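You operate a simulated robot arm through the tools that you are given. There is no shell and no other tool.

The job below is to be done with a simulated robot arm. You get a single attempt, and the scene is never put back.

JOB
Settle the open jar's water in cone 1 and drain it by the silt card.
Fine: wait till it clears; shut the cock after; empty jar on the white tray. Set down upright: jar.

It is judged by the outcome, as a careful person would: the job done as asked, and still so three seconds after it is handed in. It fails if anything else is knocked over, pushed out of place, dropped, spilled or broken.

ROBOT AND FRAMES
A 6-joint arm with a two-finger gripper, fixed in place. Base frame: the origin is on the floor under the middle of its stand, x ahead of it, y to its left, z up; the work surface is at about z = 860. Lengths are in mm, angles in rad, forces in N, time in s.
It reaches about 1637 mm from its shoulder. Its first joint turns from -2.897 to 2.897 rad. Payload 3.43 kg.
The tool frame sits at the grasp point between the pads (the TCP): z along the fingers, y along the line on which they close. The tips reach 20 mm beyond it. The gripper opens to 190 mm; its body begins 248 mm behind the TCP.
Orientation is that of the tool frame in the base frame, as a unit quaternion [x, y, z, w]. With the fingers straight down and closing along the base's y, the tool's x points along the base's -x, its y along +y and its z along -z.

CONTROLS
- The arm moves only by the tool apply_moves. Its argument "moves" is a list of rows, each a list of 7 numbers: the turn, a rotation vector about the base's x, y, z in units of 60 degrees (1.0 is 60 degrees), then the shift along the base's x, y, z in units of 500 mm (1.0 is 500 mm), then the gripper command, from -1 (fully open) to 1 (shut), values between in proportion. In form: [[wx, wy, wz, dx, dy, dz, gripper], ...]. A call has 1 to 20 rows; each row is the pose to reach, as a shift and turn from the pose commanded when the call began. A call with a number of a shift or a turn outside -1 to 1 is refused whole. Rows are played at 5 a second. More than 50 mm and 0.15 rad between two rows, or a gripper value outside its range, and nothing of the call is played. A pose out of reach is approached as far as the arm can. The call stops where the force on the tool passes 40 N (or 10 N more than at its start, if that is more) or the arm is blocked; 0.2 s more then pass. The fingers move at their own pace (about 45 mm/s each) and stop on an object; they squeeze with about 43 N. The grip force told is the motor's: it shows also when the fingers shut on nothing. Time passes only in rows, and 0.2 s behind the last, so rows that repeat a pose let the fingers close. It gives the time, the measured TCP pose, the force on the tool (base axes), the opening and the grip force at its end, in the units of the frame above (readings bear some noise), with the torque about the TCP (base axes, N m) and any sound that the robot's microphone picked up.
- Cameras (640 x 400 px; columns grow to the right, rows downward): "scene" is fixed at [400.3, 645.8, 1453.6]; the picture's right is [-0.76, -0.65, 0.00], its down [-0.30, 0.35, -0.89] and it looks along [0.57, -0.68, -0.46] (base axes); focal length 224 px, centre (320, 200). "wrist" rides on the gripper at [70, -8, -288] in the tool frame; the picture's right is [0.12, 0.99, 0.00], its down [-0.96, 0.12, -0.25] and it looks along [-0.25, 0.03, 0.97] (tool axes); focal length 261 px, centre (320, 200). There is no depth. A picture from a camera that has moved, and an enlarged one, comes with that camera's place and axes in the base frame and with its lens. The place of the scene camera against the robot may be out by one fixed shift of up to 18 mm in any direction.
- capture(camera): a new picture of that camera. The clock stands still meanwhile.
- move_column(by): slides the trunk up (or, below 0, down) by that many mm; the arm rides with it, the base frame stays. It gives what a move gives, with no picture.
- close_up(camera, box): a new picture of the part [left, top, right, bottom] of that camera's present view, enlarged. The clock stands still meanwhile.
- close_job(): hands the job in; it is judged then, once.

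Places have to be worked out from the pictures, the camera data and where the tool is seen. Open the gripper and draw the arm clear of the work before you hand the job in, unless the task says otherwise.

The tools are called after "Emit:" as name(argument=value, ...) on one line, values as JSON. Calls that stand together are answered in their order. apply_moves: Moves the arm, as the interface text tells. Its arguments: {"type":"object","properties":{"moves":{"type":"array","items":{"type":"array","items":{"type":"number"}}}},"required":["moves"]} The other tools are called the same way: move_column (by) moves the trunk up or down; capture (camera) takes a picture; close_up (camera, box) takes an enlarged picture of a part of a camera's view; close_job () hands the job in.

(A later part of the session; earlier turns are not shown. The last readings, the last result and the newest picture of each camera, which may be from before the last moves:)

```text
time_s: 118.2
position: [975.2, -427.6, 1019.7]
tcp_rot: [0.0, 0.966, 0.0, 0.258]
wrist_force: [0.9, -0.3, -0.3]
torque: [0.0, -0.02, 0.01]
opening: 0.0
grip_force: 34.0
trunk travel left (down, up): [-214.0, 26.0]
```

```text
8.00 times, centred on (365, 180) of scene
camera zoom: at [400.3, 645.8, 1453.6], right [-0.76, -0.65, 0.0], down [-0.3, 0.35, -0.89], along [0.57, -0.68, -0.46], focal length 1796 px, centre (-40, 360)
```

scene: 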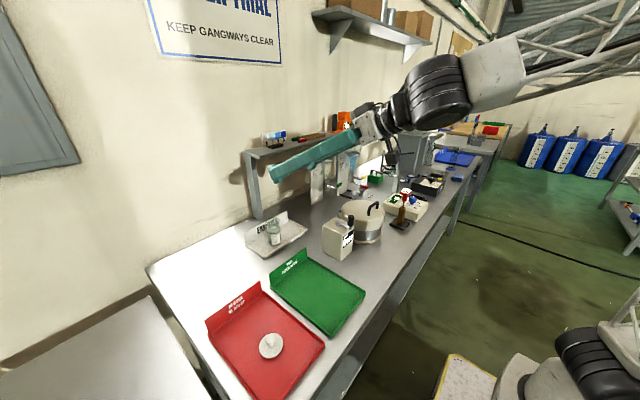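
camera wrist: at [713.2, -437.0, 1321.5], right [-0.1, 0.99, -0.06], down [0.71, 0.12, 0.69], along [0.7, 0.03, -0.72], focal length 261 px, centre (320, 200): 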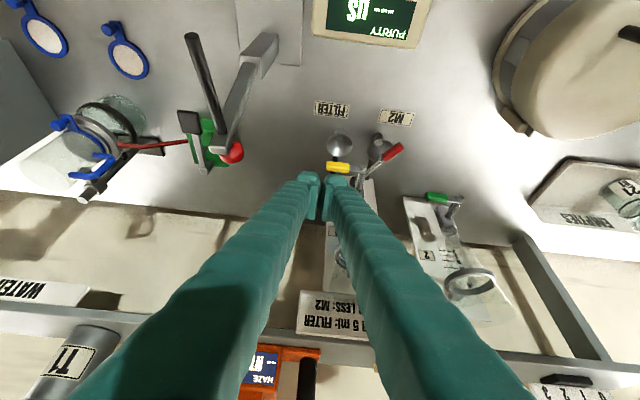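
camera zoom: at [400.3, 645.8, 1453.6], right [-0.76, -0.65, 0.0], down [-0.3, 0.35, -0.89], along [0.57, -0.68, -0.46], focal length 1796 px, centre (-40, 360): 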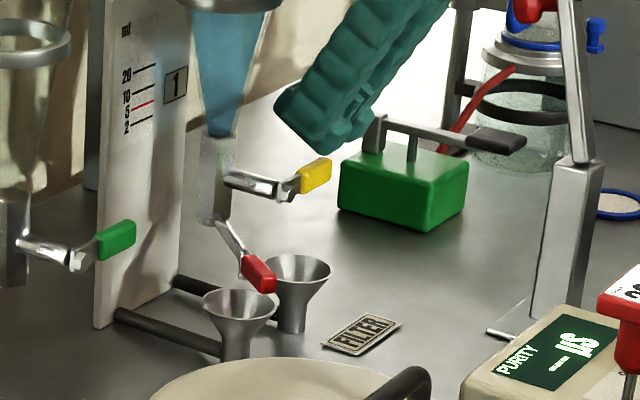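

No contact yet, so I continue down in 2 mm increments.

Emit:
apply_moves(moves=[[0, 0, 0, 0, 0, -0.003, 1], [0, 0, 0, 0, 0, -0.006, 1], [0, 0, 0, 0, 0, -0.006, 1]])

Emit:
apply_moves(moves=[[0, 0, 0, 0, 0, -0.003, 1], [0, 0, 0, 0, 0, -0.006, 1], [0, 0, 0, 0, 0, -0.006, 1]])

Emit:
close_up(camera="wrist", box=[290, 120, 420, 230])

Emit:
close_up(camera="scene", box=[345, 155, 385, 205])

```text
time_s: 119.0
position: [976.1, -426.5, 1015.9]
tcp_rot: [0.0, 0.966, 0.0, 0.258]
wrist_force: [-0.1, -0.2, 0.2]
torque: [0.03, 0.02, -0.03]
opening: 0.1
grip_force: 34.1
trunk travel left (down, up): [-214.0, 26.0]
```

```text
time_s: 119.8
position: [976.5, -427.0, 1013.3]
tcp_rot: [-0.001, 0.966, 0.001, 0.257]
wrist_force: [0.4, 0.4, -0.4]
torque: [-0.04, -0.01, -0.01]
opening: 0.3
grip_force: 34.2
trunk travel left (down, up): [-214.0, 26.0]
```

```text
3.64 times, centred on (355, 175) of wrist
camera zoom: at [771.9, -437.4, 1227.9], right [-0.1, 0.99, -0.06], down [0.71, 0.12, 0.69], along [0.7, 0.03, -0.72], focal length 948 px, centre (193, 291)
```

zoom: 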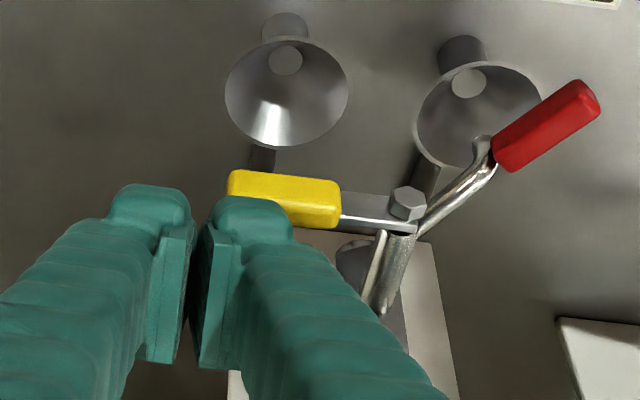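

```text
8.00 times, centred on (365, 180) of scene
camera zoom: at [400.3, 645.8, 1453.6], right [-0.76, -0.65, 0.0], down [-0.3, 0.35, -0.89], along [0.57, -0.68, -0.46], focal length 1796 px, centre (-40, 360)
```

zoom: 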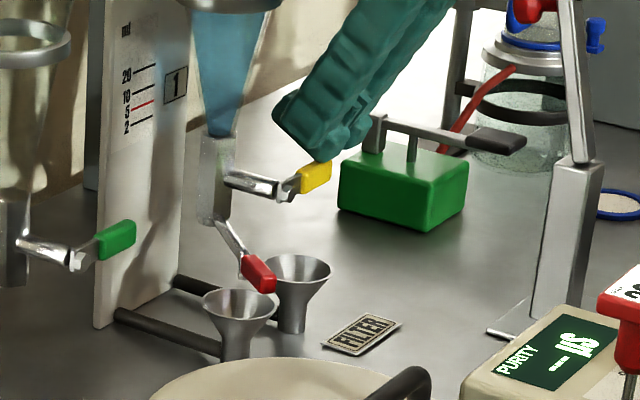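

Still no force. The tip should be just at the handle top, so I continue down 3 mm at a time.

Emit:
apply_moves(moves=[[0, 0, 0, 0, 0, -0.003, 1], [0, 0, 0, 0, 0, -0.006, 1], [0, 0, 0, 0, 0, -0.006, 1]])

Emit:
apply_moves(moves=[[0, 0, 0, 0, 0, -0.003, 1], [0, 0, 0, 0, 0, -0.006, 1], [0, 0, 0, 0, 0, -0.006, 1]])

Emit:
close_up(camera="wrist", box=[290, 120, 420, 230])

Emit:
close_up(camera="scene", box=[350, 160, 380, 185])

```text
time_s: 120.6
position: [976.2, -428.6, 1011.7]
tcp_rot: [-0.001, 0.966, 0.001, 0.259]
wrist_force: [-2.0, 0.7, 9.5]
torque: [0.13, 0.11, -0.01]
opening: 0.0
grip_force: 34.0
trunk travel left (down, up): [-214.0, 26.0]
```

```text
time_s: 121.4
position: [975.5, -427.1, 1011.7]
tcp_rot: [0.0, 0.966, -0.002, 0.26]
wrist_force: [7.1, -4.2, 38.0]
torque: [0.35, 0.09, -0.05]
opening: 0.0
grip_force: 35.0
trunk travel left (down, up): [-214.0, 26.0]
```

```text
3.64 times, centred on (355, 175) of wrist
camera zoom: at [770.8, -436.7, 1224.6], right [-0.1, 0.99, -0.06], down [0.71, 0.12, 0.7], along [0.7, 0.03, -0.71], focal length 948 px, centre (193, 291)
```

zoom: 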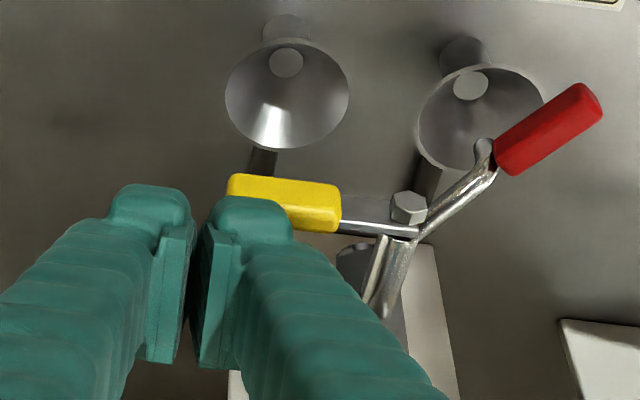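

```text
16.00 times, centred on (365, 172) of scene
camera zoom: at [400.3, 645.8, 1453.6], right [-0.76, -0.65, 0.0], down [-0.3, 0.35, -0.89], along [0.57, -0.68, -0.46], focal length 3592 px, centre (-400, 640)
```

zoom: 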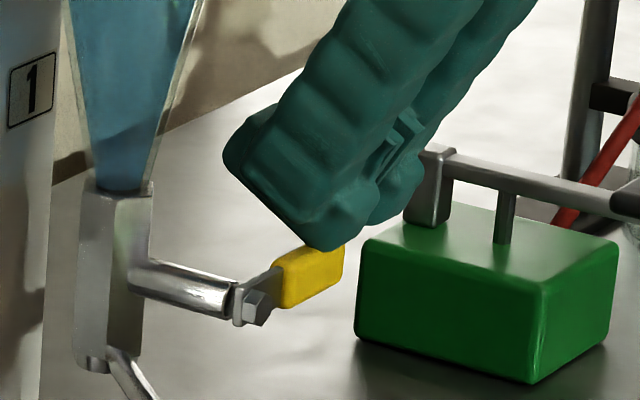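

The lever resists downward (38 N), so that is its shut stop and it must open upward. I release immediately by lifting off.

Emit:
apply_moves(moves=[[0, 0, 0, 0, 0, 0.008, 1], [0, 0, 0, 0, 0, 0.02, 1], [0, 0, 0, -0.02, 0, 0.06, 1], [0, 0, 0, -0.06, 0, 0.12, 1], [0, 0, 0, -0.1, 0, 0.18, 1], [0, 0, 0, -0.1, 0, 0.18, 1]])

Emit:
close_up(camera="wrist", box=[290, 110, 420, 230])

Emit:
close_up(camera="scene", box=[310, 130, 400, 205])

```text
time_s: 122.8
position: [925.7, -425.1, 1096.9]
tcp_rot: [-0.001, 0.966, 0.001, 0.258]
wrist_force: [-0.4, -0.2, -0.2]
torque: [-0.03, -0.01, -0.03]
opening: 0.2
grip_force: 34.3
trunk travel left (down, up): [-214.0, 26.0]
```

```text
3.33 times, centred on (355, 170) of wrist
camera zoom: at [720.9, -435.2, 1311.7], right [-0.1, 0.99, -0.06], down [0.71, 0.12, 0.69], along [0.7, 0.03, -0.72], focal length 869 px, centre (203, 300)
```

zoom: 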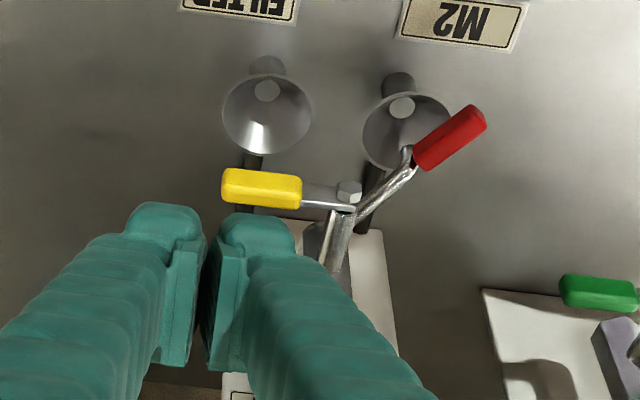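

```text
5.33 times, centred on (355, 168) of scene
camera zoom: at [400.3, 645.8, 1453.6], right [-0.76, -0.65, 0.0], down [-0.3, 0.35, -0.89], along [0.57, -0.68, -0.46], focal length 1197 px, centre (133, 373)
```

zoom: 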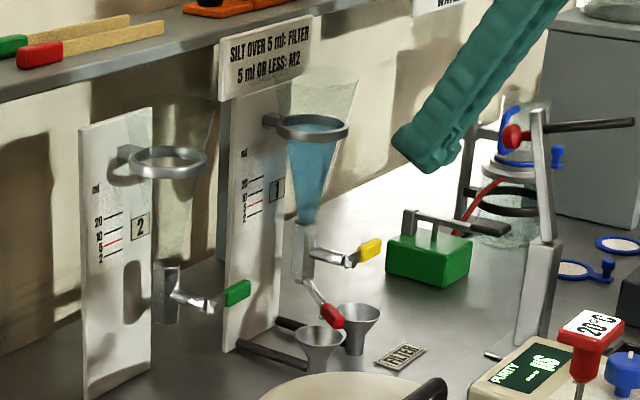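

The lever and stand look undisturbed. I reposition to push from below: retreat, flatten the tool to 30° below horizontal, and drop to under the lever's height in front of it.

Emit:
apply_moves(moves=[[0, -0.1, 0, -0.05, -0.01, 0, 1], [0, -0.2, 0, -0.09, -0.014, -0.03, 1], [0, -0.3, 0, -0.11, -0.014, -0.08, 1], [0, -0.4, 0, -0.12, -0.014, -0.15, 1], [0, -0.5, 0, -0.12, -0.014, -0.22, 1], [0, -0.5, 0, -0.12, -0.014, -0.28, 1], [0, -0.5, 0, -0.12, -0.014, -0.294, 1], [0, -0.5, 0, -0.12, -0.014, -0.294, 1]])

Emit:
capture(camera="wrist")

Emit:
close_up(camera="scene", box=[330, 140, 430, 215])

```text
time_s: 124.6
position: [866.9, -435.0, 948.5]
tcp_rot: [-0.001, 0.866, 0.001, 0.499]
wrist_force: [0.2, -0.3, -0.4]
torque: [-0.01, 0.03, 0.01]
opening: 0.0
grip_force: 34.4
trunk travel left (down, up): [-214.0, 26.0]
```

```text
taken
camera wrist: at [582.2, -444.5, 1032.1], right [-0.06, 0.99, -0.1], down [0.27, 0.12, 0.96], along [0.96, 0.03, -0.27], focal length 261 px, centre (320, 200)
```

wrist: 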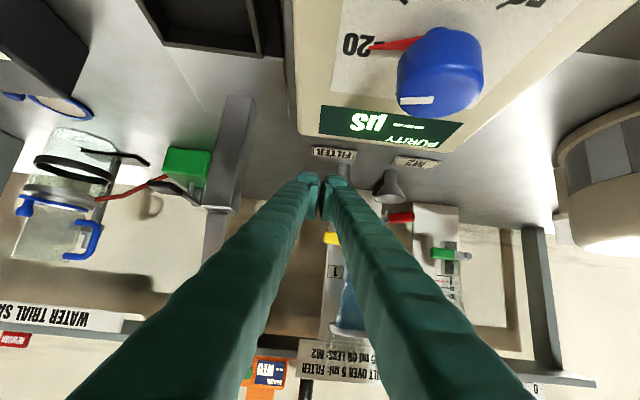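

```text
5.33 times, centred on (380, 178) of scene
camera zoom: at [400.3, 645.8, 1453.6], right [-0.76, -0.65, 0.0], down [-0.3, 0.35, -0.89], along [0.57, -0.68, -0.46], focal length 1197 px, centre (0, 320)
```

zoom: 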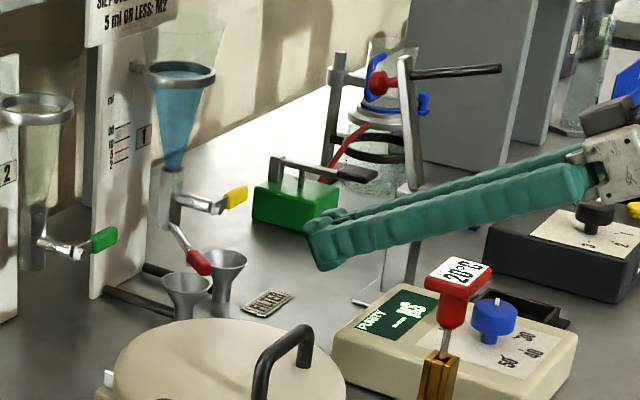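

The tips are below and in front of the lever. I slide forward in +x, keeping below the handle and above the funnel rim.

Emit:
apply_moves(moves=[[0, 0, 0, 0.05, 0.002, -0.003, 1], [0, 0, 0, 0.1, 0.004, -0.005, 1], [0, 0, 0, 0.14, 0.004, -0.005, 1], [0, 0, 0, 0.154, 0.004, -0.005, 1], [0, 0, 0, 0.154, 0.004, -0.005, 1]])

Emit:
close_up(camera="wrist", box=[260, 120, 420, 260])

Emit:
close_up(camera="scene", box=[345, 155, 385, 205])

```text
time_s: 125.8
position: [942.1, -431.3, 948.4]
tcp_rot: [0.0, 0.867, 0.0, 0.499]
wrist_force: [-0.1, 0.2, -0.1]
torque: [0.03, -0.03, -0.02]
opening: 0.0
grip_force: 34.3
trunk travel left (down, up): [-214.0, 26.0]
```

```text
2.86 times, centred on (340, 190) of wrist
camera zoom: at [658.1, -441.9, 1031.1], right [-0.06, 0.99, -0.1], down [0.27, 0.12, 0.96], along [0.96, 0.03, -0.27], focal length 745 px, centre (263, 229)
```

zoom: 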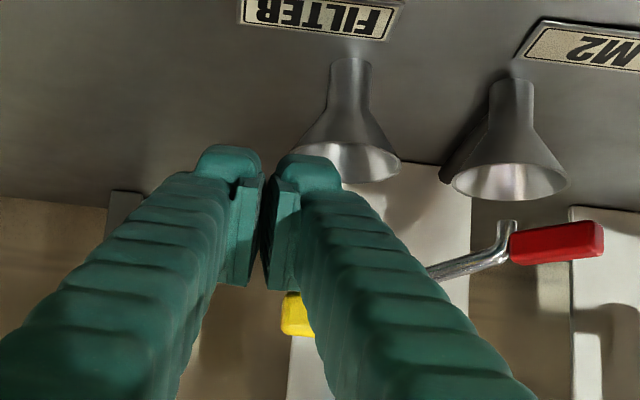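

```text
8.00 times, centred on (365, 180) of scene
camera zoom: at [400.3, 645.8, 1453.6], right [-0.76, -0.65, 0.0], down [-0.3, 0.35, -0.89], along [0.57, -0.68, -0.46], focal length 1796 px, centre (-40, 360)
```

zoom: 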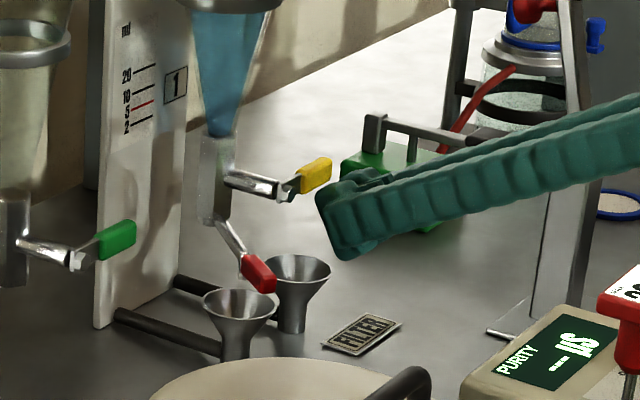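

The tip is under the outer half of the handle. I raise it slowly, first 8 mm, and check the force.

Emit:
apply_moves(moves=[[0, 0, 0, 0.004, 0, 0.006, 1], [0, 0, 0, 0.004, 0, 0.012, 1], [0, 0, 0, 0.004, 0, 0.016, 1], [0, 0, 0, 0.004, 0, 0.016, 1]])

Emit:
close_up(camera="scene", box=[345, 155, 385, 205])

```text
time_s: 126.8
position: [943.1, -432.6, 956.4]
tcp_rot: [0.0, 0.866, 0.0, 0.499]
wrist_force: [-1.9, -0.4, -0.9]
torque: [-0.01, -0.03, -0.02]
opening: 0.0
grip_force: 34.5
trunk travel left (down, up): [-214.0, 26.0]
```

```text
8.00 times, centred on (365, 180) of scene
camera zoom: at [400.3, 645.8, 1453.6], right [-0.76, -0.65, 0.0], down [-0.3, 0.35, -0.89], along [0.57, -0.68, -0.46], focal length 1796 px, centre (-40, 360)
```

zoom: 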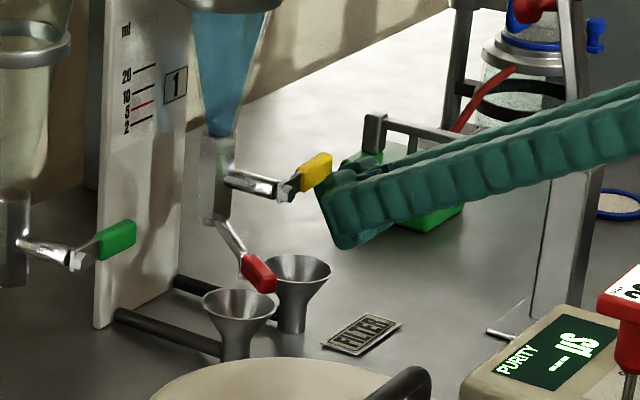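

The handle has begun to lift with negligible force, so up is the opening direction. I continue along its arc.

Emit:
apply_moves(moves=[[0, 0, 0, 0, 0, 0.008, 1], [0, 0, 0, 0, 0, 0.016, 1], [0, 0, 0, 0, 0.001, 0.024, 1], [0, 0, 0, 0, 0.002, 0.032, 1], [0, 0, 0, 0, 0.003, 0.04, 1]])

Emit:
close_up(camera="scene", box=[345, 155, 385, 205])

```text
time_s: 128.0
position: [946.3, -431.6, 976.7]
tcp_rot: [0.0, 0.866, 0.0, 0.499]
wrist_force: [-0.4, 0.3, 0.1]
torque: [0.03, -0.01, 0.0]
opening: 0.0
grip_force: 34.4
trunk travel left (down, up): [-214.0, 26.0]
```

```text
8.00 times, centred on (365, 180) of scene
camera zoom: at [400.3, 645.8, 1453.6], right [-0.76, -0.65, 0.0], down [-0.3, 0.35, -0.89], along [0.57, -0.68, -0.46], focal length 1796 px, centre (-40, 360)
```

zoom: 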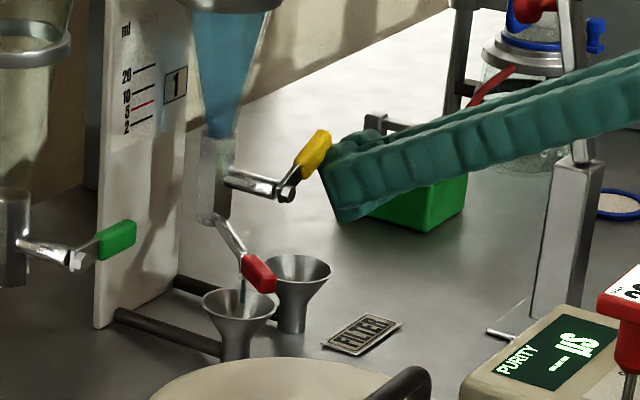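

The lever is up about 30° and water is flowing from the spout. I check that the stream falls into the M2 funnel.

Emit:
close_up(camera="scene", box=[348, 175, 372, 205])

Emit:
close_up(camera="wrist", box=[300, 120, 440, 240])

```text
13.33 times, centred on (360, 190) of scene
camera zoom: at [400.3, 645.8, 1453.6], right [-0.76, -0.65, 0.0], down [-0.3, 0.35, -0.89], along [0.57, -0.68, -0.46], focal length 2993 px, centre (-213, 333)
```

zoom: 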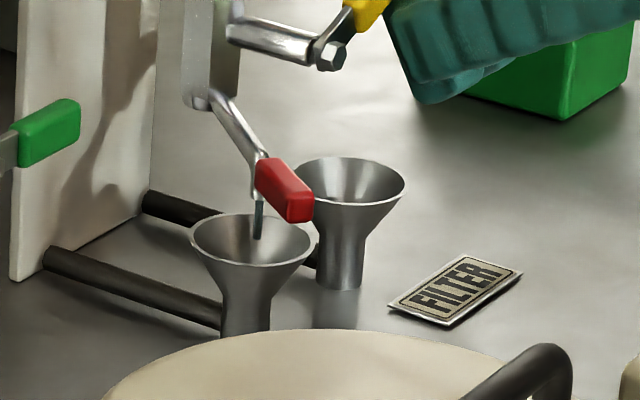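

```text
3.33 times, centred on (370, 180) of wrist
camera zoom: at [660.8, -441.4, 1059.7], right [-0.06, 0.99, -0.1], down [0.27, 0.12, 0.96], along [0.96, 0.03, -0.27], focal length 869 px, centre (153, 267)
```

zoom: 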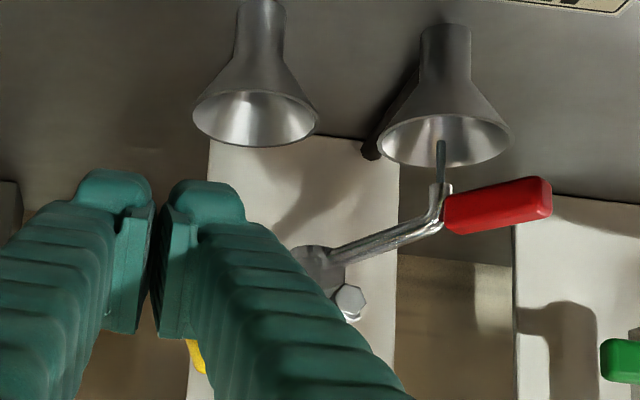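

The stream lands in the M2 funnel. I keep raising the lever towards vertical along its arc.

Emit:
apply_moves(moves=[[0, 0, 0, 0, 0.005, 0.01, 1], [0, 0, 0, 0, 0.01, 0.02, 1], [0, 0, 0, 0, 0.017, 0.028, 1], [0, 0, 0, 0, 0.024, 0.036, 1], [0, 0, 0, 0, 0.033, 0.042, 1], [0, 0, 0, 0, 0.042, 0.048, 1]])

Emit:
close_up(camera="scene", box=[345, 155, 385, 205])

Emit:
close_up(camera="wrist", box=[260, 120, 420, 260])

```text
time_s: 129.4
position: [944.9, -409.2, 1000.6]
tcp_rot: [0.0, 0.866, 0.0, 0.499]
wrist_force: [-1.7, -0.9, 0.0]
torque: [0.04, 0.0, -0.03]
opening: 0.1
grip_force: 34.3
trunk travel left (down, up): [-214.0, 26.0]
```

```text
8.00 times, centred on (365, 180) of scene
camera zoom: at [400.3, 645.8, 1453.6], right [-0.76, -0.65, 0.0], down [-0.3, 0.35, -0.89], along [0.57, -0.68, -0.46], focal length 1796 px, centre (-40, 360)
```

zoom: 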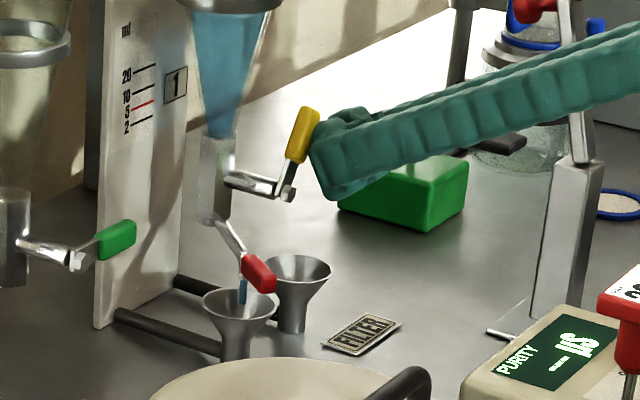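

```text
2.86 times, centred on (340, 190) of wrist
camera zoom: at [660.3, -419.8, 1082.8], right [-0.06, 0.99, -0.1], down [0.27, 0.12, 0.96], along [0.96, 0.03, -0.27], focal length 745 px, centre (263, 229)
```

zoom: 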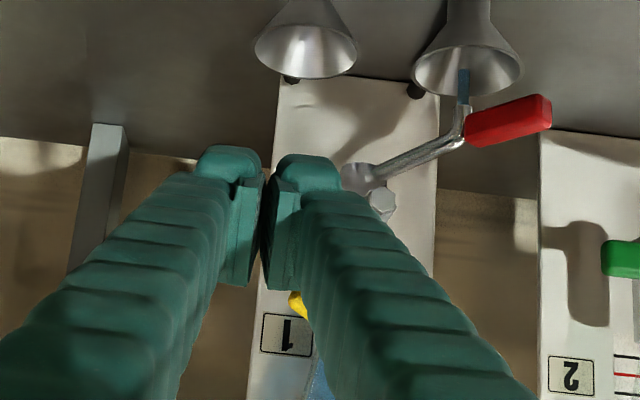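

The lever is about 70° up and the flow is good. A little more, towards vertical.

Emit:
apply_moves(moves=[[0, 0, 0, 0, 0.006, 0.004, 1], [0, 0, 0, 0, 0.012, 0.008, 1], [0, 0, 0, 0, 0.014, 0.01, 1]])

Emit:
close_up(camera="scene", box=[345, 145, 385, 205])

```text
time_s: 130.2
position: [944.8, -403.4, 1005.9]
tcp_rot: [-0.001, 0.866, 0.0, 0.499]
wrist_force: [0.0, -1.2, -0.3]
torque: [-0.03, 0.02, -0.01]
opening: 0.0
grip_force: 34.5
trunk travel left (down, up): [-214.0, 26.0]
```

```text
6.67 times, centred on (365, 175) of scene
camera zoom: at [400.3, 645.8, 1453.6], right [-0.76, -0.65, 0.0], down [-0.3, 0.35, -0.89], along [0.57, -0.68, -0.46], focal length 1497 px, centre (20, 367)
```

zoom: 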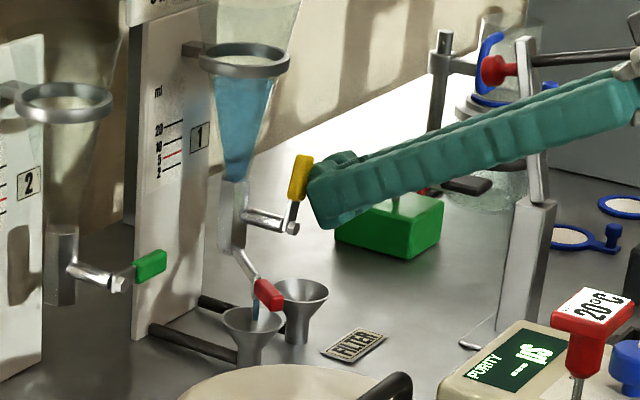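

The lever is nearly vertical and the level in cone 1 is falling. I hold here and let it drain.

Emit:
apply_moves(moves=[[0, 0, 0, 0, 0, 0, 1], [0, 0, 0, 0, 0, 0, 1], [0, 0, 0, 0, 0, 0, 1], [0, 0, 0, 0, 0, 0, 1], [0, 0, 0, 0, 0, 0, 1], [0, 0, 0, 0, 0, 0, 1], [0, 0, 0, 0, 0, 0, 1], [0, 0, 0, 0, 0, 0, 1], [0, 0, 0, 0, 0, 0, 1], [0, 0, 0, 0, 0, 0, 1], [0, 0, 0, 0, 0, 0, 1], [0, 0, 0, 0, 0, 0, 1], [0, 0, 0, 0, 0, 0, 1], [0, 0, 0, 0, 0, 0, 1], [0, 0, 0, 0, 0, 0, 1]])

Emit:
close_up(camera="scene", box=[345, 145, 385, 205])

Emit:
close_up(camera="scene", box=[345, 140, 370, 180])

```text
time_s: 133.4
position: [945.6, -402.6, 1005.2]
tcp_rot: [-0.001, 0.866, 0.0, 0.499]
wrist_force: [0.6, -0.5, -1.2]
torque: [0.0, 0.01, 0.01]
opening: 0.0
grip_force: 34.2
trunk travel left (down, up): [-214.0, 26.0]
```

```text
6.67 times, centred on (365, 175) of scene
camera zoom: at [400.3, 645.8, 1453.6], right [-0.76, -0.65, 0.0], down [-0.3, 0.35, -0.89], along [0.57, -0.68, -0.46], focal length 1497 px, centre (20, 367)
```

zoom: 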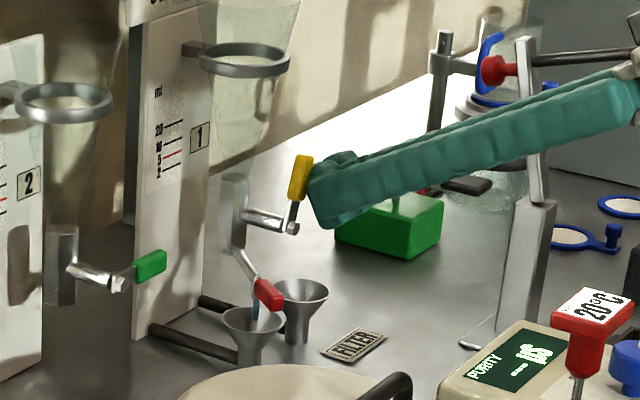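

```text
10.00 times, centred on (358, 160) of scene
camera zoom: at [400.3, 645.8, 1453.6], right [-0.76, -0.65, 0.0], down [-0.3, 0.35, -0.89], along [0.57, -0.68, -0.46], focal length 2245 px, centre (-55, 600)
```

zoom: 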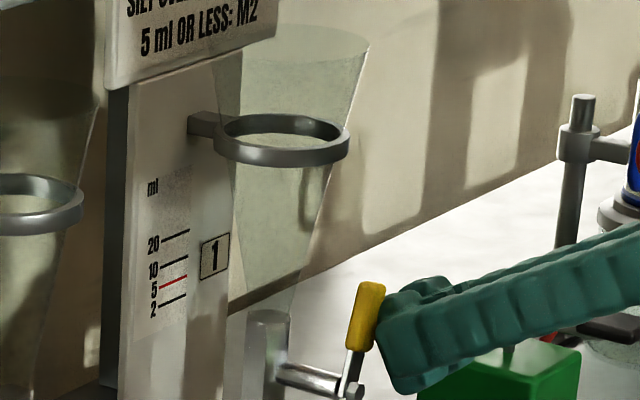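

The cone looks empty, though a trace of stream remains at the spout. I wait two more seconds.

Emit:
apply_moves(moves=[[0, 0, 0, 0, 0, 0, 1], [0, 0, 0, 0, 0, 0, 1], [0, 0, 0, 0, 0, 0, 1], [0, 0, 0, 0, 0, 0, 1], [0, 0, 0, 0, 0, 0, 1], [0, 0, 0, 0, 0, 0, 1], [0, 0, 0, 0, 0, 0, 1], [0, 0, 0, 0, 0, 0, 1], [0, 0, 0, 0, 0, 0, 1], [0, 0, 0, 0, 0, 0, 1], [0, 0, 0, 0, 0, 0, 1], [0, 0, 0, 0, 0, 0, 1], [0, 0, 0, 0, 0, 0, 1], [0, 0, 0, 0, 0, 0, 1], [0, 0, 0, 0, 0, 0, 1]])

Emit:
close_up(camera="scene", box=[348, 165, 372, 205])

Emit:
close_up(camera="wrist", box=[300, 100, 420, 220])

```text
time_s: 136.6
position: [944.1, -401.7, 1006.4]
tcp_rot: [-0.001, 0.866, 0.0, 0.499]
wrist_force: [0.3, 0.4, -0.3]
torque: [0.01, 0.05, -0.02]
opening: 0.4
grip_force: 33.9
trunk travel left (down, up): [-214.0, 26.0]
```

```text
10.00 times, centred on (360, 185) of scene
camera zoom: at [400.3, 645.8, 1453.6], right [-0.76, -0.65, 0.0], down [-0.3, 0.35, -0.89], along [0.57, -0.68, -0.46], focal length 2245 px, centre (-80, 350)
```

zoom: 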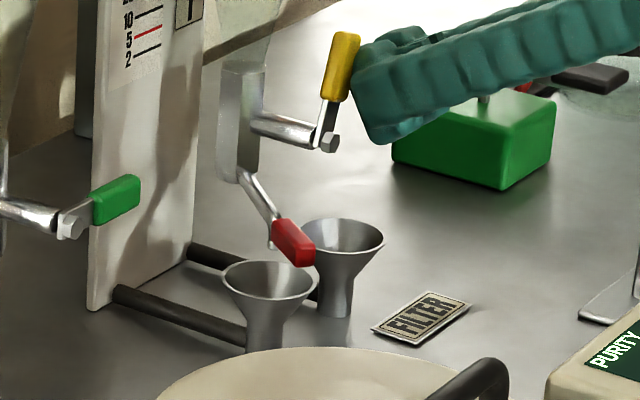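

```text
3.33 times, centred on (360, 160) of wrist
camera zoom: at [660.5, -412.8, 1088.6], right [-0.06, 0.99, -0.1], down [0.27, 0.12, 0.96], along [0.96, 0.03, -0.27], focal length 869 px, centre (187, 333)
```

zoom: 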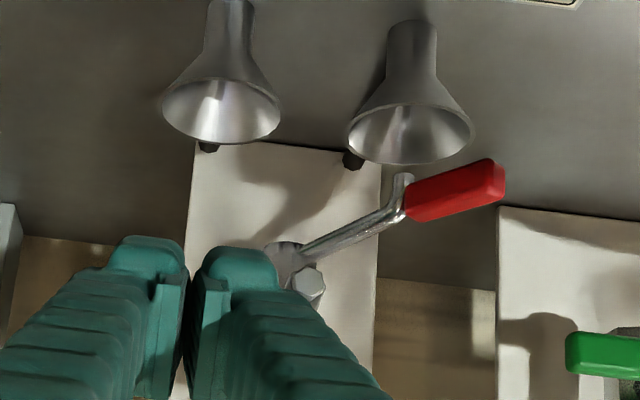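

The water has drained and nothing has spilled. To shut the cock, I take the fingers around to the +y side of the upright lever: back off, retreat in x, cross over, and come forward again.

Emit:
apply_moves(moves=[[0, 0, 0, 0, -0.015, 0, 1], [0, 0, 0, -0.04, -0.015, 0.005, 1], [0, 0, 0, -0.1, 0, 0.02, 1], [0, 0, 0, -0.13, 0.06, 0.03, 1], [0, 0, 0, -0.13, 0.12, 0.03, 1], [0, 0, 0, -0.13, 0.17, 0.025, 1], [0, 0, 0, -0.13, 0.186, 0.016, 1], [0, 0, 0, -0.13, 0.186, 0.016, 1]])

Emit:
close_up(camera="wrist", box=[220, 100, 400, 260])

Emit:
close_up(camera="scene", box=[335, 140, 395, 205])

```text
time_s: 138.4
position: [881.2, -309.1, 1012.9]
tcp_rot: [0.0, 0.866, 0.0, 0.499]
wrist_force: [-0.2, 0.0, -0.1]
torque: [0.0, -0.05, -0.02]
opening: 0.0
grip_force: 34.1
trunk travel left (down, up): [-214.0, 26.0]
```

```text
2.50 times, centred on (310, 180) of wrist
camera zoom: at [596.3, -318.9, 1096.3], right [-0.06, 0.99, -0.1], down [0.27, 0.12, 0.96], along [0.96, 0.03, -0.27], focal length 652 px, centre (345, 250)
```

zoom: 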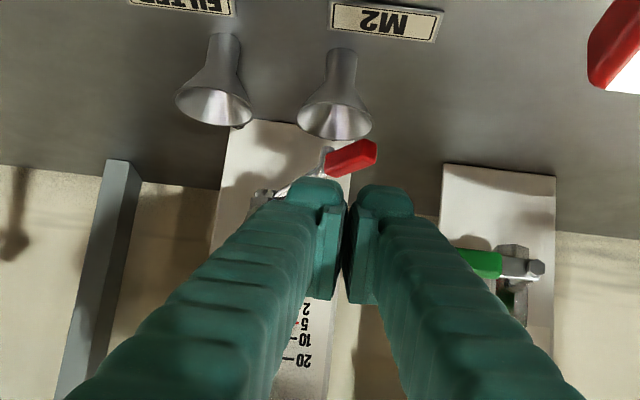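

```text
6.15 times, centred on (365, 172) of scene
camera zoom: at [400.3, 645.8, 1453.6], right [-0.76, -0.65, 0.0], down [-0.3, 0.35, -0.89], along [0.57, -0.68, -0.46], focal length 1381 px, centre (43, 369)
```

zoom: 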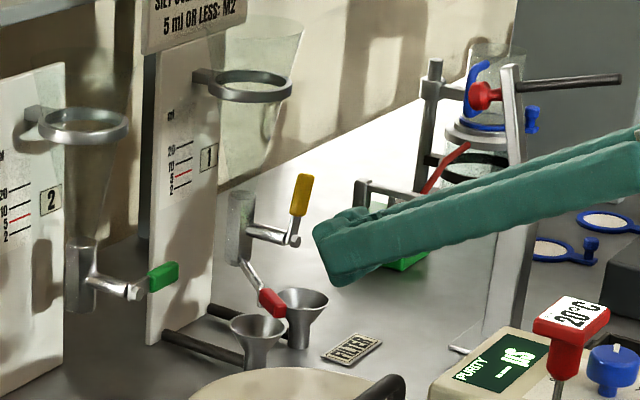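

The lever is standing upright on its own. I come forward on its +y side, above the spout.

Emit:
apply_moves(moves=[[0, 0, 0, 0.05, 0, 0, 1], [0, 0, 0, 0.1, 0, 0, 1], [0, 0, 0, 0.13, 0, 0, 1], [0, 0, 0, 0.13, 0, 0, 1]])

Emit:
close_up(camera="wrist", box=[220, 100, 400, 260])

Emit:
close_up(camera="scene", box=[335, 140, 395, 205])

```text
time_s: 139.4
position: [944.8, -309.4, 1013.1]
tcp_rot: [0.0, 0.866, 0.0, 0.499]
wrist_force: [-0.9, -0.3, 0.5]
torque: [0.01, -0.01, -0.01]
opening: 0.0
grip_force: 34.2
trunk travel left (down, up): [-214.0, 26.0]
```

```text
2.50 times, centred on (310, 180) of wrist
camera zoom: at [660.9, -320.1, 1096.4], right [-0.06, 0.99, -0.1], down [0.27, 0.12, 0.96], along [0.96, 0.03, -0.27], focal length 652 px, centre (345, 250)
```

zoom: 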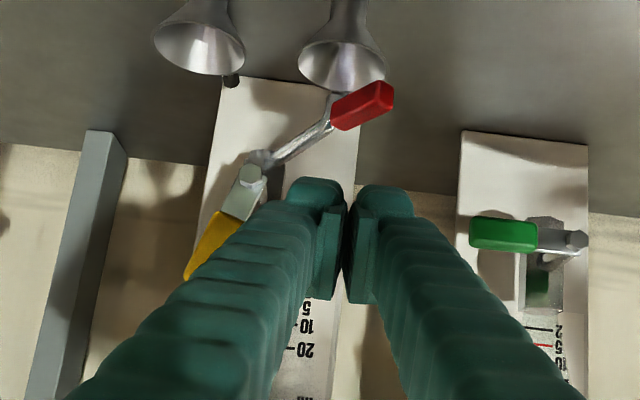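

```text
6.15 times, centred on (365, 172) of scene
camera zoom: at [400.3, 645.8, 1453.6], right [-0.76, -0.65, 0.0], down [-0.3, 0.35, -0.89], along [0.57, -0.68, -0.46], focal length 1381 px, centre (43, 369)
```

zoom: 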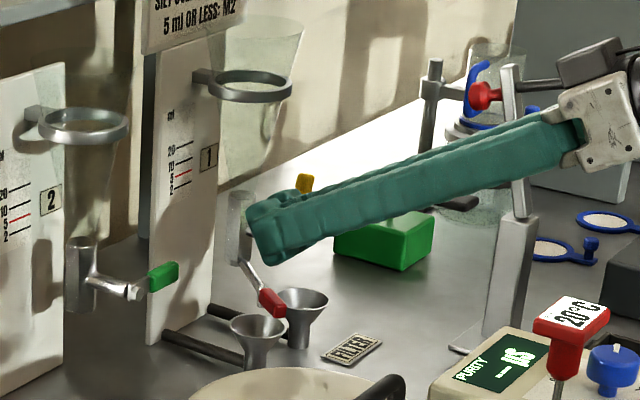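

I push the lever over in -y in small steps.

Emit:
apply_moves(moves=[[0, 0, 0, 0, -0.014, 0, 1], [0, 0, 0, 0, -0.028, 0, 1], [0, 0, 0, 0, -0.04, 0, 1], [0, 0, 0, 0, -0.052, 0, 1], [0, 0, 0, 0, -0.062, 0, 1], [0, 0, 0, 0, -0.072, 0, 1]])

Emit:
close_up(camera="wrist", box=[220, 100, 400, 260])

Emit:
close_up(camera="scene", box=[335, 140, 395, 205])

```text
time_s: 140.8
position: [944.8, -344.6, 1013.6]
tcp_rot: [0.0, 0.867, 0.0, 0.499]
wrist_force: [-1.8, 1.9, 0.0]
torque: [0.03, 0.01, 0.0]
opening: 0.0
grip_force: 34.2
trunk travel left (down, up): [-214.0, 26.0]
```

```text
2.50 times, centred on (310, 180) of wrist
camera zoom: at [660.4, -355.7, 1096.4], right [-0.06, 0.99, -0.1], down [0.27, 0.12, 0.96], along [0.96, 0.03, -0.27], focal length 652 px, centre (345, 250)
```

zoom: 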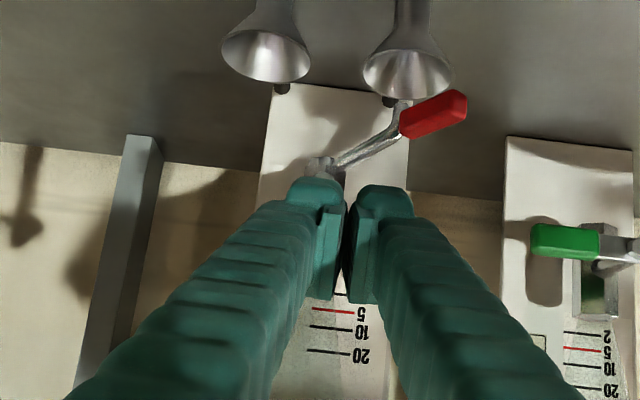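

```text
6.15 times, centred on (365, 172) of scene
camera zoom: at [400.3, 645.8, 1453.6], right [-0.76, -0.65, 0.0], down [-0.3, 0.35, -0.89], along [0.57, -0.68, -0.46], focal length 1381 px, centre (43, 369)
```

zoom: 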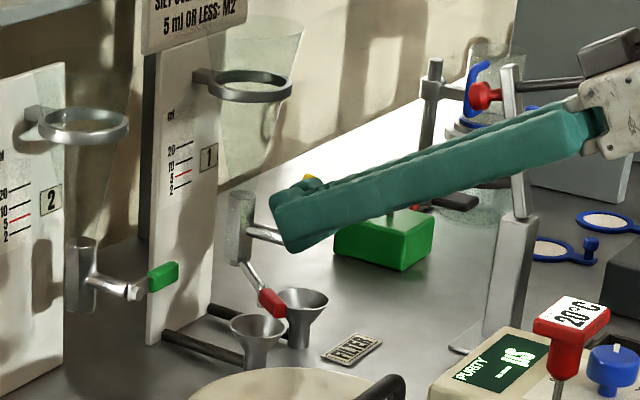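

The lever is tipping over with little force. I raise the tool 4 mm to keep clear of the bolt and continue in -y.

Emit:
apply_moves(moves=[[0, 0, 0, 0, -0.004, 0.006, 1], [0, 0, 0, 0, -0.014, 0.008, 1], [0, 0, 0, 0, -0.024, 0.008, 1], [0, 0, 0, 0, -0.034, 0.008, 1], [0, 0, 0, 0, -0.044, 0.008, 1], [0, 0, 0, 0, -0.054, 0.008, 1]])

Emit:
close_up(camera="wrist", box=[220, 100, 400, 260])

Emit:
close_up(camera="scene", box=[335, 140, 395, 205])

```text
time_s: 142.2
position: [944.6, -374.3, 1015.8]
tcp_rot: [-0.001, 0.866, 0.001, 0.499]
wrist_force: [-2.9, 1.2, -0.6]
torque: [0.07, 0.25, 0.04]
opening: 0.1
grip_force: 34.4
trunk travel left (down, up): [-214.0, 26.0]
```

```text
2.50 times, centred on (310, 180) of wrist
camera zoom: at [660.5, -383.5, 1099.5], right [-0.06, 0.99, -0.1], down [0.27, 0.12, 0.96], along [0.96, 0.03, -0.27], focal length 652 px, centre (345, 250)
```

zoom: 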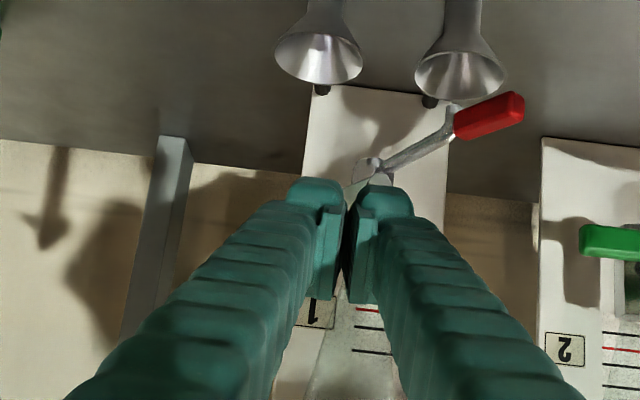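

```text
6.15 times, centred on (365, 172) of scene
camera zoom: at [400.3, 645.8, 1453.6], right [-0.76, -0.65, 0.0], down [-0.3, 0.35, -0.89], along [0.57, -0.68, -0.46], focal length 1381 px, centre (43, 369)
```

zoom: 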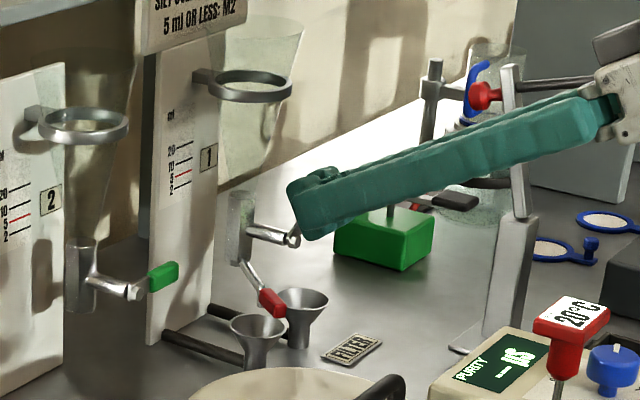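

The lever should now be mostly over. I lift and back off to see its angle.

Emit:
apply_moves(moves=[[0, 0, 0, -0.01, 0, 0.02, 1], [0, 0, 0, -0.04, -0.01, 0.06, 1], [0, 0, 0, -0.07, -0.05, 0.1, 1], [0, 0, 0, -0.08, -0.1, 0.12, 1], [0, 0, 0, -0.08, -0.11, 0.12, 1]])

Emit:
close_up(camera="wrist", box=[270, 100, 430, 260])

Emit:
close_up(camera="scene", box=[345, 145, 385, 205])

```text
time_s: 143.4
position: [904.0, -429.0, 1075.5]
tcp_rot: [-0.001, 0.867, 0.0, 0.498]
wrist_force: [0.0, -0.8, 0.2]
torque: [-0.02, 0.03, -0.01]
opening: 0.0
grip_force: 34.0
trunk travel left (down, up): [-214.0, 26.0]
```

```text
2.50 times, centred on (350, 180) of wrist
camera zoom: at [620.7, -438.0, 1160.4], right [-0.06, 0.99, -0.1], down [0.27, 0.12, 0.96], along [0.96, 0.03, -0.27], focal length 652 px, centre (245, 250)
```

zoom: 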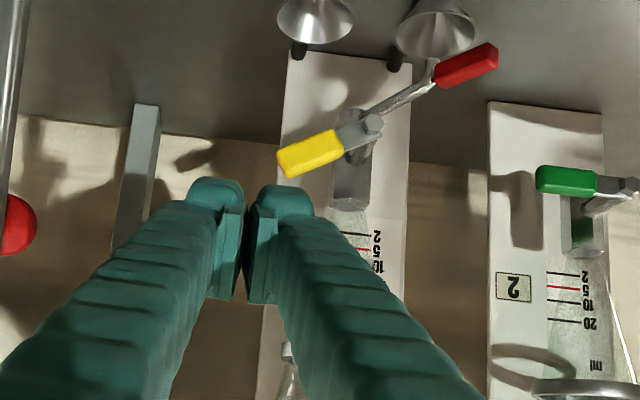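

```text
6.67 times, centred on (365, 175) of scene
camera zoom: at [400.3, 645.8, 1453.6], right [-0.76, -0.65, 0.0], down [-0.3, 0.35, -0.89], along [0.57, -0.68, -0.46], focal length 1497 px, centre (20, 367)
```

zoom: 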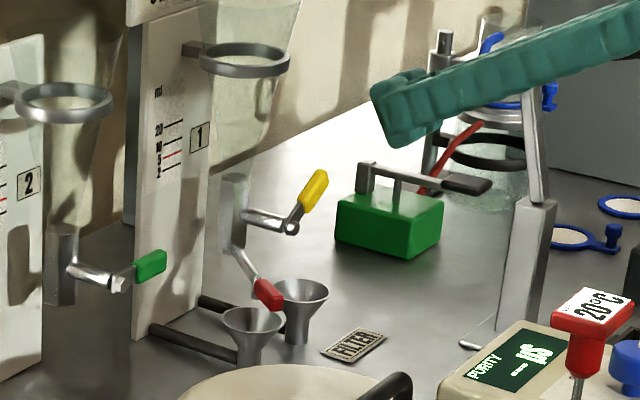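

The lever is at about 35° from shut. I go above its outer end and press it down in small steps.

Emit:
apply_moves(moves=[[0, 0, 0, 0.05, 0.006, -0.01, 1], [0, 0, 0, 0.1, 0.01, -0.025, 1], [0, 0, 0, 0.112, 0.01, -0.03, 1], [0, 0, 0, 0.112, 0.01, -0.042, 1], [0, 0, 0, 0.112, 0.01, -0.054, 1], [0, 0, 0, 0.112, 0.01, -0.066, 1], [0, 0, 0, 0.112, 0.01, -0.078, 1], [0, 0, 0, 0.112, 0.01, -0.088, 1]])

Emit:
close_up(camera="scene", box=[345, 145, 385, 205])

Emit:
close_up(camera="wrist", box=[270, 100, 430, 260])

```text
time_s: 145.2
position: [962.0, -420.2, 1032.4]
tcp_rot: [-0.002, 0.867, 0.002, 0.499]
wrist_force: [-0.3, 1.0, -0.8]
torque: [-0.07, 0.02, -0.12]
opening: 0.2
grip_force: 34.1
trunk travel left (down, up): [-214.0, 26.0]
```

```text
6.67 times, centred on (365, 175) of scene
camera zoom: at [400.3, 645.8, 1453.6], right [-0.76, -0.65, 0.0], down [-0.3, 0.35, -0.89], along [0.57, -0.68, -0.46], focal length 1497 px, centre (20, 367)
```

zoom: 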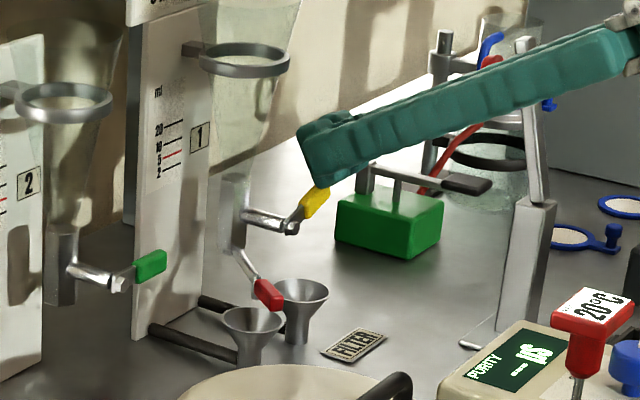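

```text
2.50 times, centred on (350, 180) of wrist
camera zoom: at [677.8, -430.4, 1116.0], right [-0.06, 0.99, -0.1], down [0.27, 0.12, 0.96], along [0.96, 0.03, -0.27], focal length 652 px, centre (245, 250)
```

zoom: 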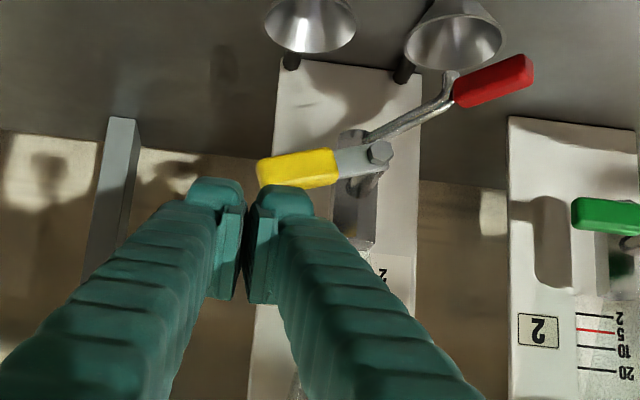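

It is closing, now about 20° from shut. I continue down 12 mm and check the force.

Emit:
apply_moves(moves=[[0, 0, 0, 0, -0.003, -0.008, 1], [0, 0, 0, 0, -0.006, -0.016, 1], [0, 0, 0, 0, -0.01, -0.024, 1]])

Emit:
close_up(camera="scene", box=[345, 145, 385, 205])

Emit:
close_up(camera="wrist", box=[270, 100, 430, 260])

```text
time_s: 146.0
position: [960.2, -427.7, 1021.3]
tcp_rot: [0.0, 0.867, 0.0, 0.499]
wrist_force: [0.1, 0.3, 0.2]
torque: [-0.01, 0.04, -0.02]
opening: 0.0
grip_force: 34.4
trunk travel left (down, up): [-214.0, 26.0]
```

```text
6.67 times, centred on (365, 175) of scene
camera zoom: at [400.3, 645.8, 1453.6], right [-0.76, -0.65, 0.0], down [-0.3, 0.35, -0.89], along [0.57, -0.68, -0.46], focal length 1497 px, centre (20, 367)
```

zoom: 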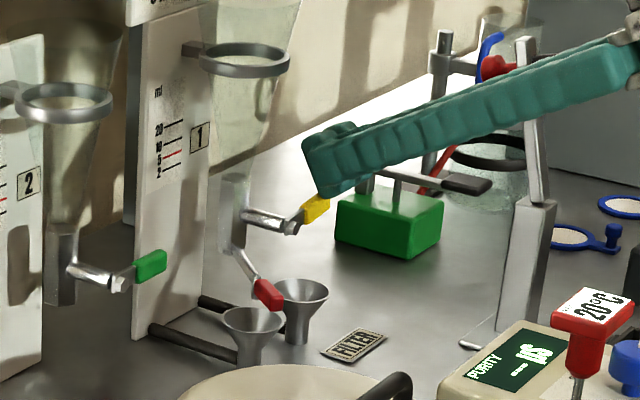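

```text
2.50 times, centred on (350, 180) of wrist
camera zoom: at [676.6, -437.4, 1104.3], right [-0.06, 0.99, -0.1], down [0.27, 0.12, 0.96], along [0.96, 0.03, -0.27], focal length 652 px, centre (245, 250)
```

zoom: 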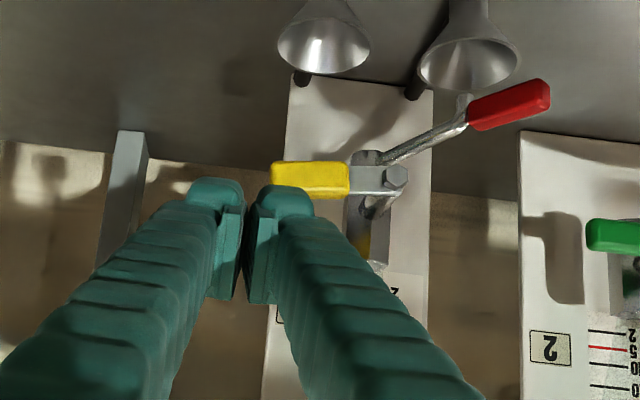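

About 8–10° remain. I press 4 mm more and read the force.

Emit:
apply_moves(moves=[[0, 0, 0, 0, 0, -0.004, 1], [0, 0, 0, 0, 0, -0.008, 1], [0, 0, 0, 0, 0, -0.008, 1]])

```text
time_s: 146.8
position: [960.7, -428.6, 1016.4]
tcp_rot: [0.0, 0.866, 0.0, 0.5]
wrist_force: [0.9, 0.4, -0.5]
torque: [-0.02, 0.01, 0.0]
opening: 0.0
grip_force: 34.3
trunk travel left (down, up): [-214.0, 26.0]
```

No stop felt yet, so another 2 mm.

Emit:
apply_moves(moves=[[0, 0, 0, 0, 0, -0.003, 1], [0, 0, 0, 0, 0, -0.005, 1], [0, 0, 0, 0, 0, -0.005, 1]])

Emit:
close_up(camera="wrist", box=[270, 100, 430, 260])

```text
time_s: 147.6
position: [962.0, -427.5, 1014.1]
tcp_rot: [0.001, 0.867, -0.001, 0.499]
wrist_force: [-0.6, 0.2, 0.0]
torque: [-0.06, 0.01, 0.0]
opening: 0.0
grip_force: 34.6
trunk travel left (down, up): [-214.0, 26.0]
```

```text
2.50 times, centred on (350, 180) of wrist
camera zoom: at [677.1, -437.7, 1097.4], right [-0.06, 0.99, -0.1], down [0.27, 0.12, 0.96], along [0.96, 0.03, -0.27], focal length 652 px, centre (245, 250)
```

zoom: 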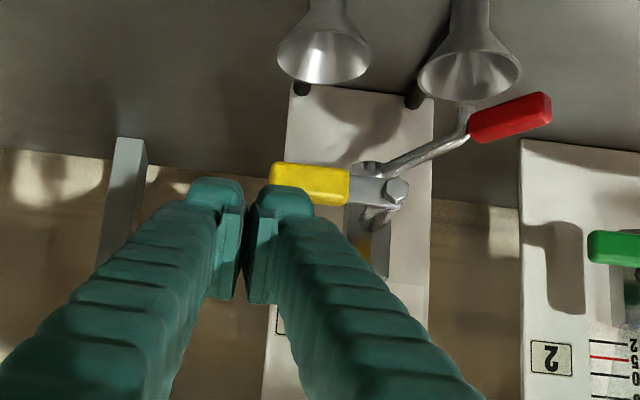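

Nearly level. I continue in 2 mm steps until the stop is felt.

Emit:
apply_moves(moves=[[0, 0, 0, 0, 0, -0.002, 1], [0, 0, 0, 0, 0, -0.004, 1], [0, 0, 0, 0, 0, -0.004, 1]])

```text
time_s: 148.4
position: [961.4, -427.3, 1014.5]
tcp_rot: [-0.001, 0.866, 0.0, 0.5]
wrist_force: [1.3, -1.2, 10.3]
torque: [0.12, -0.04, -0.02]
opening: 0.1
grip_force: 34.8
trunk travel left (down, up): [-214.0, 26.0]
```

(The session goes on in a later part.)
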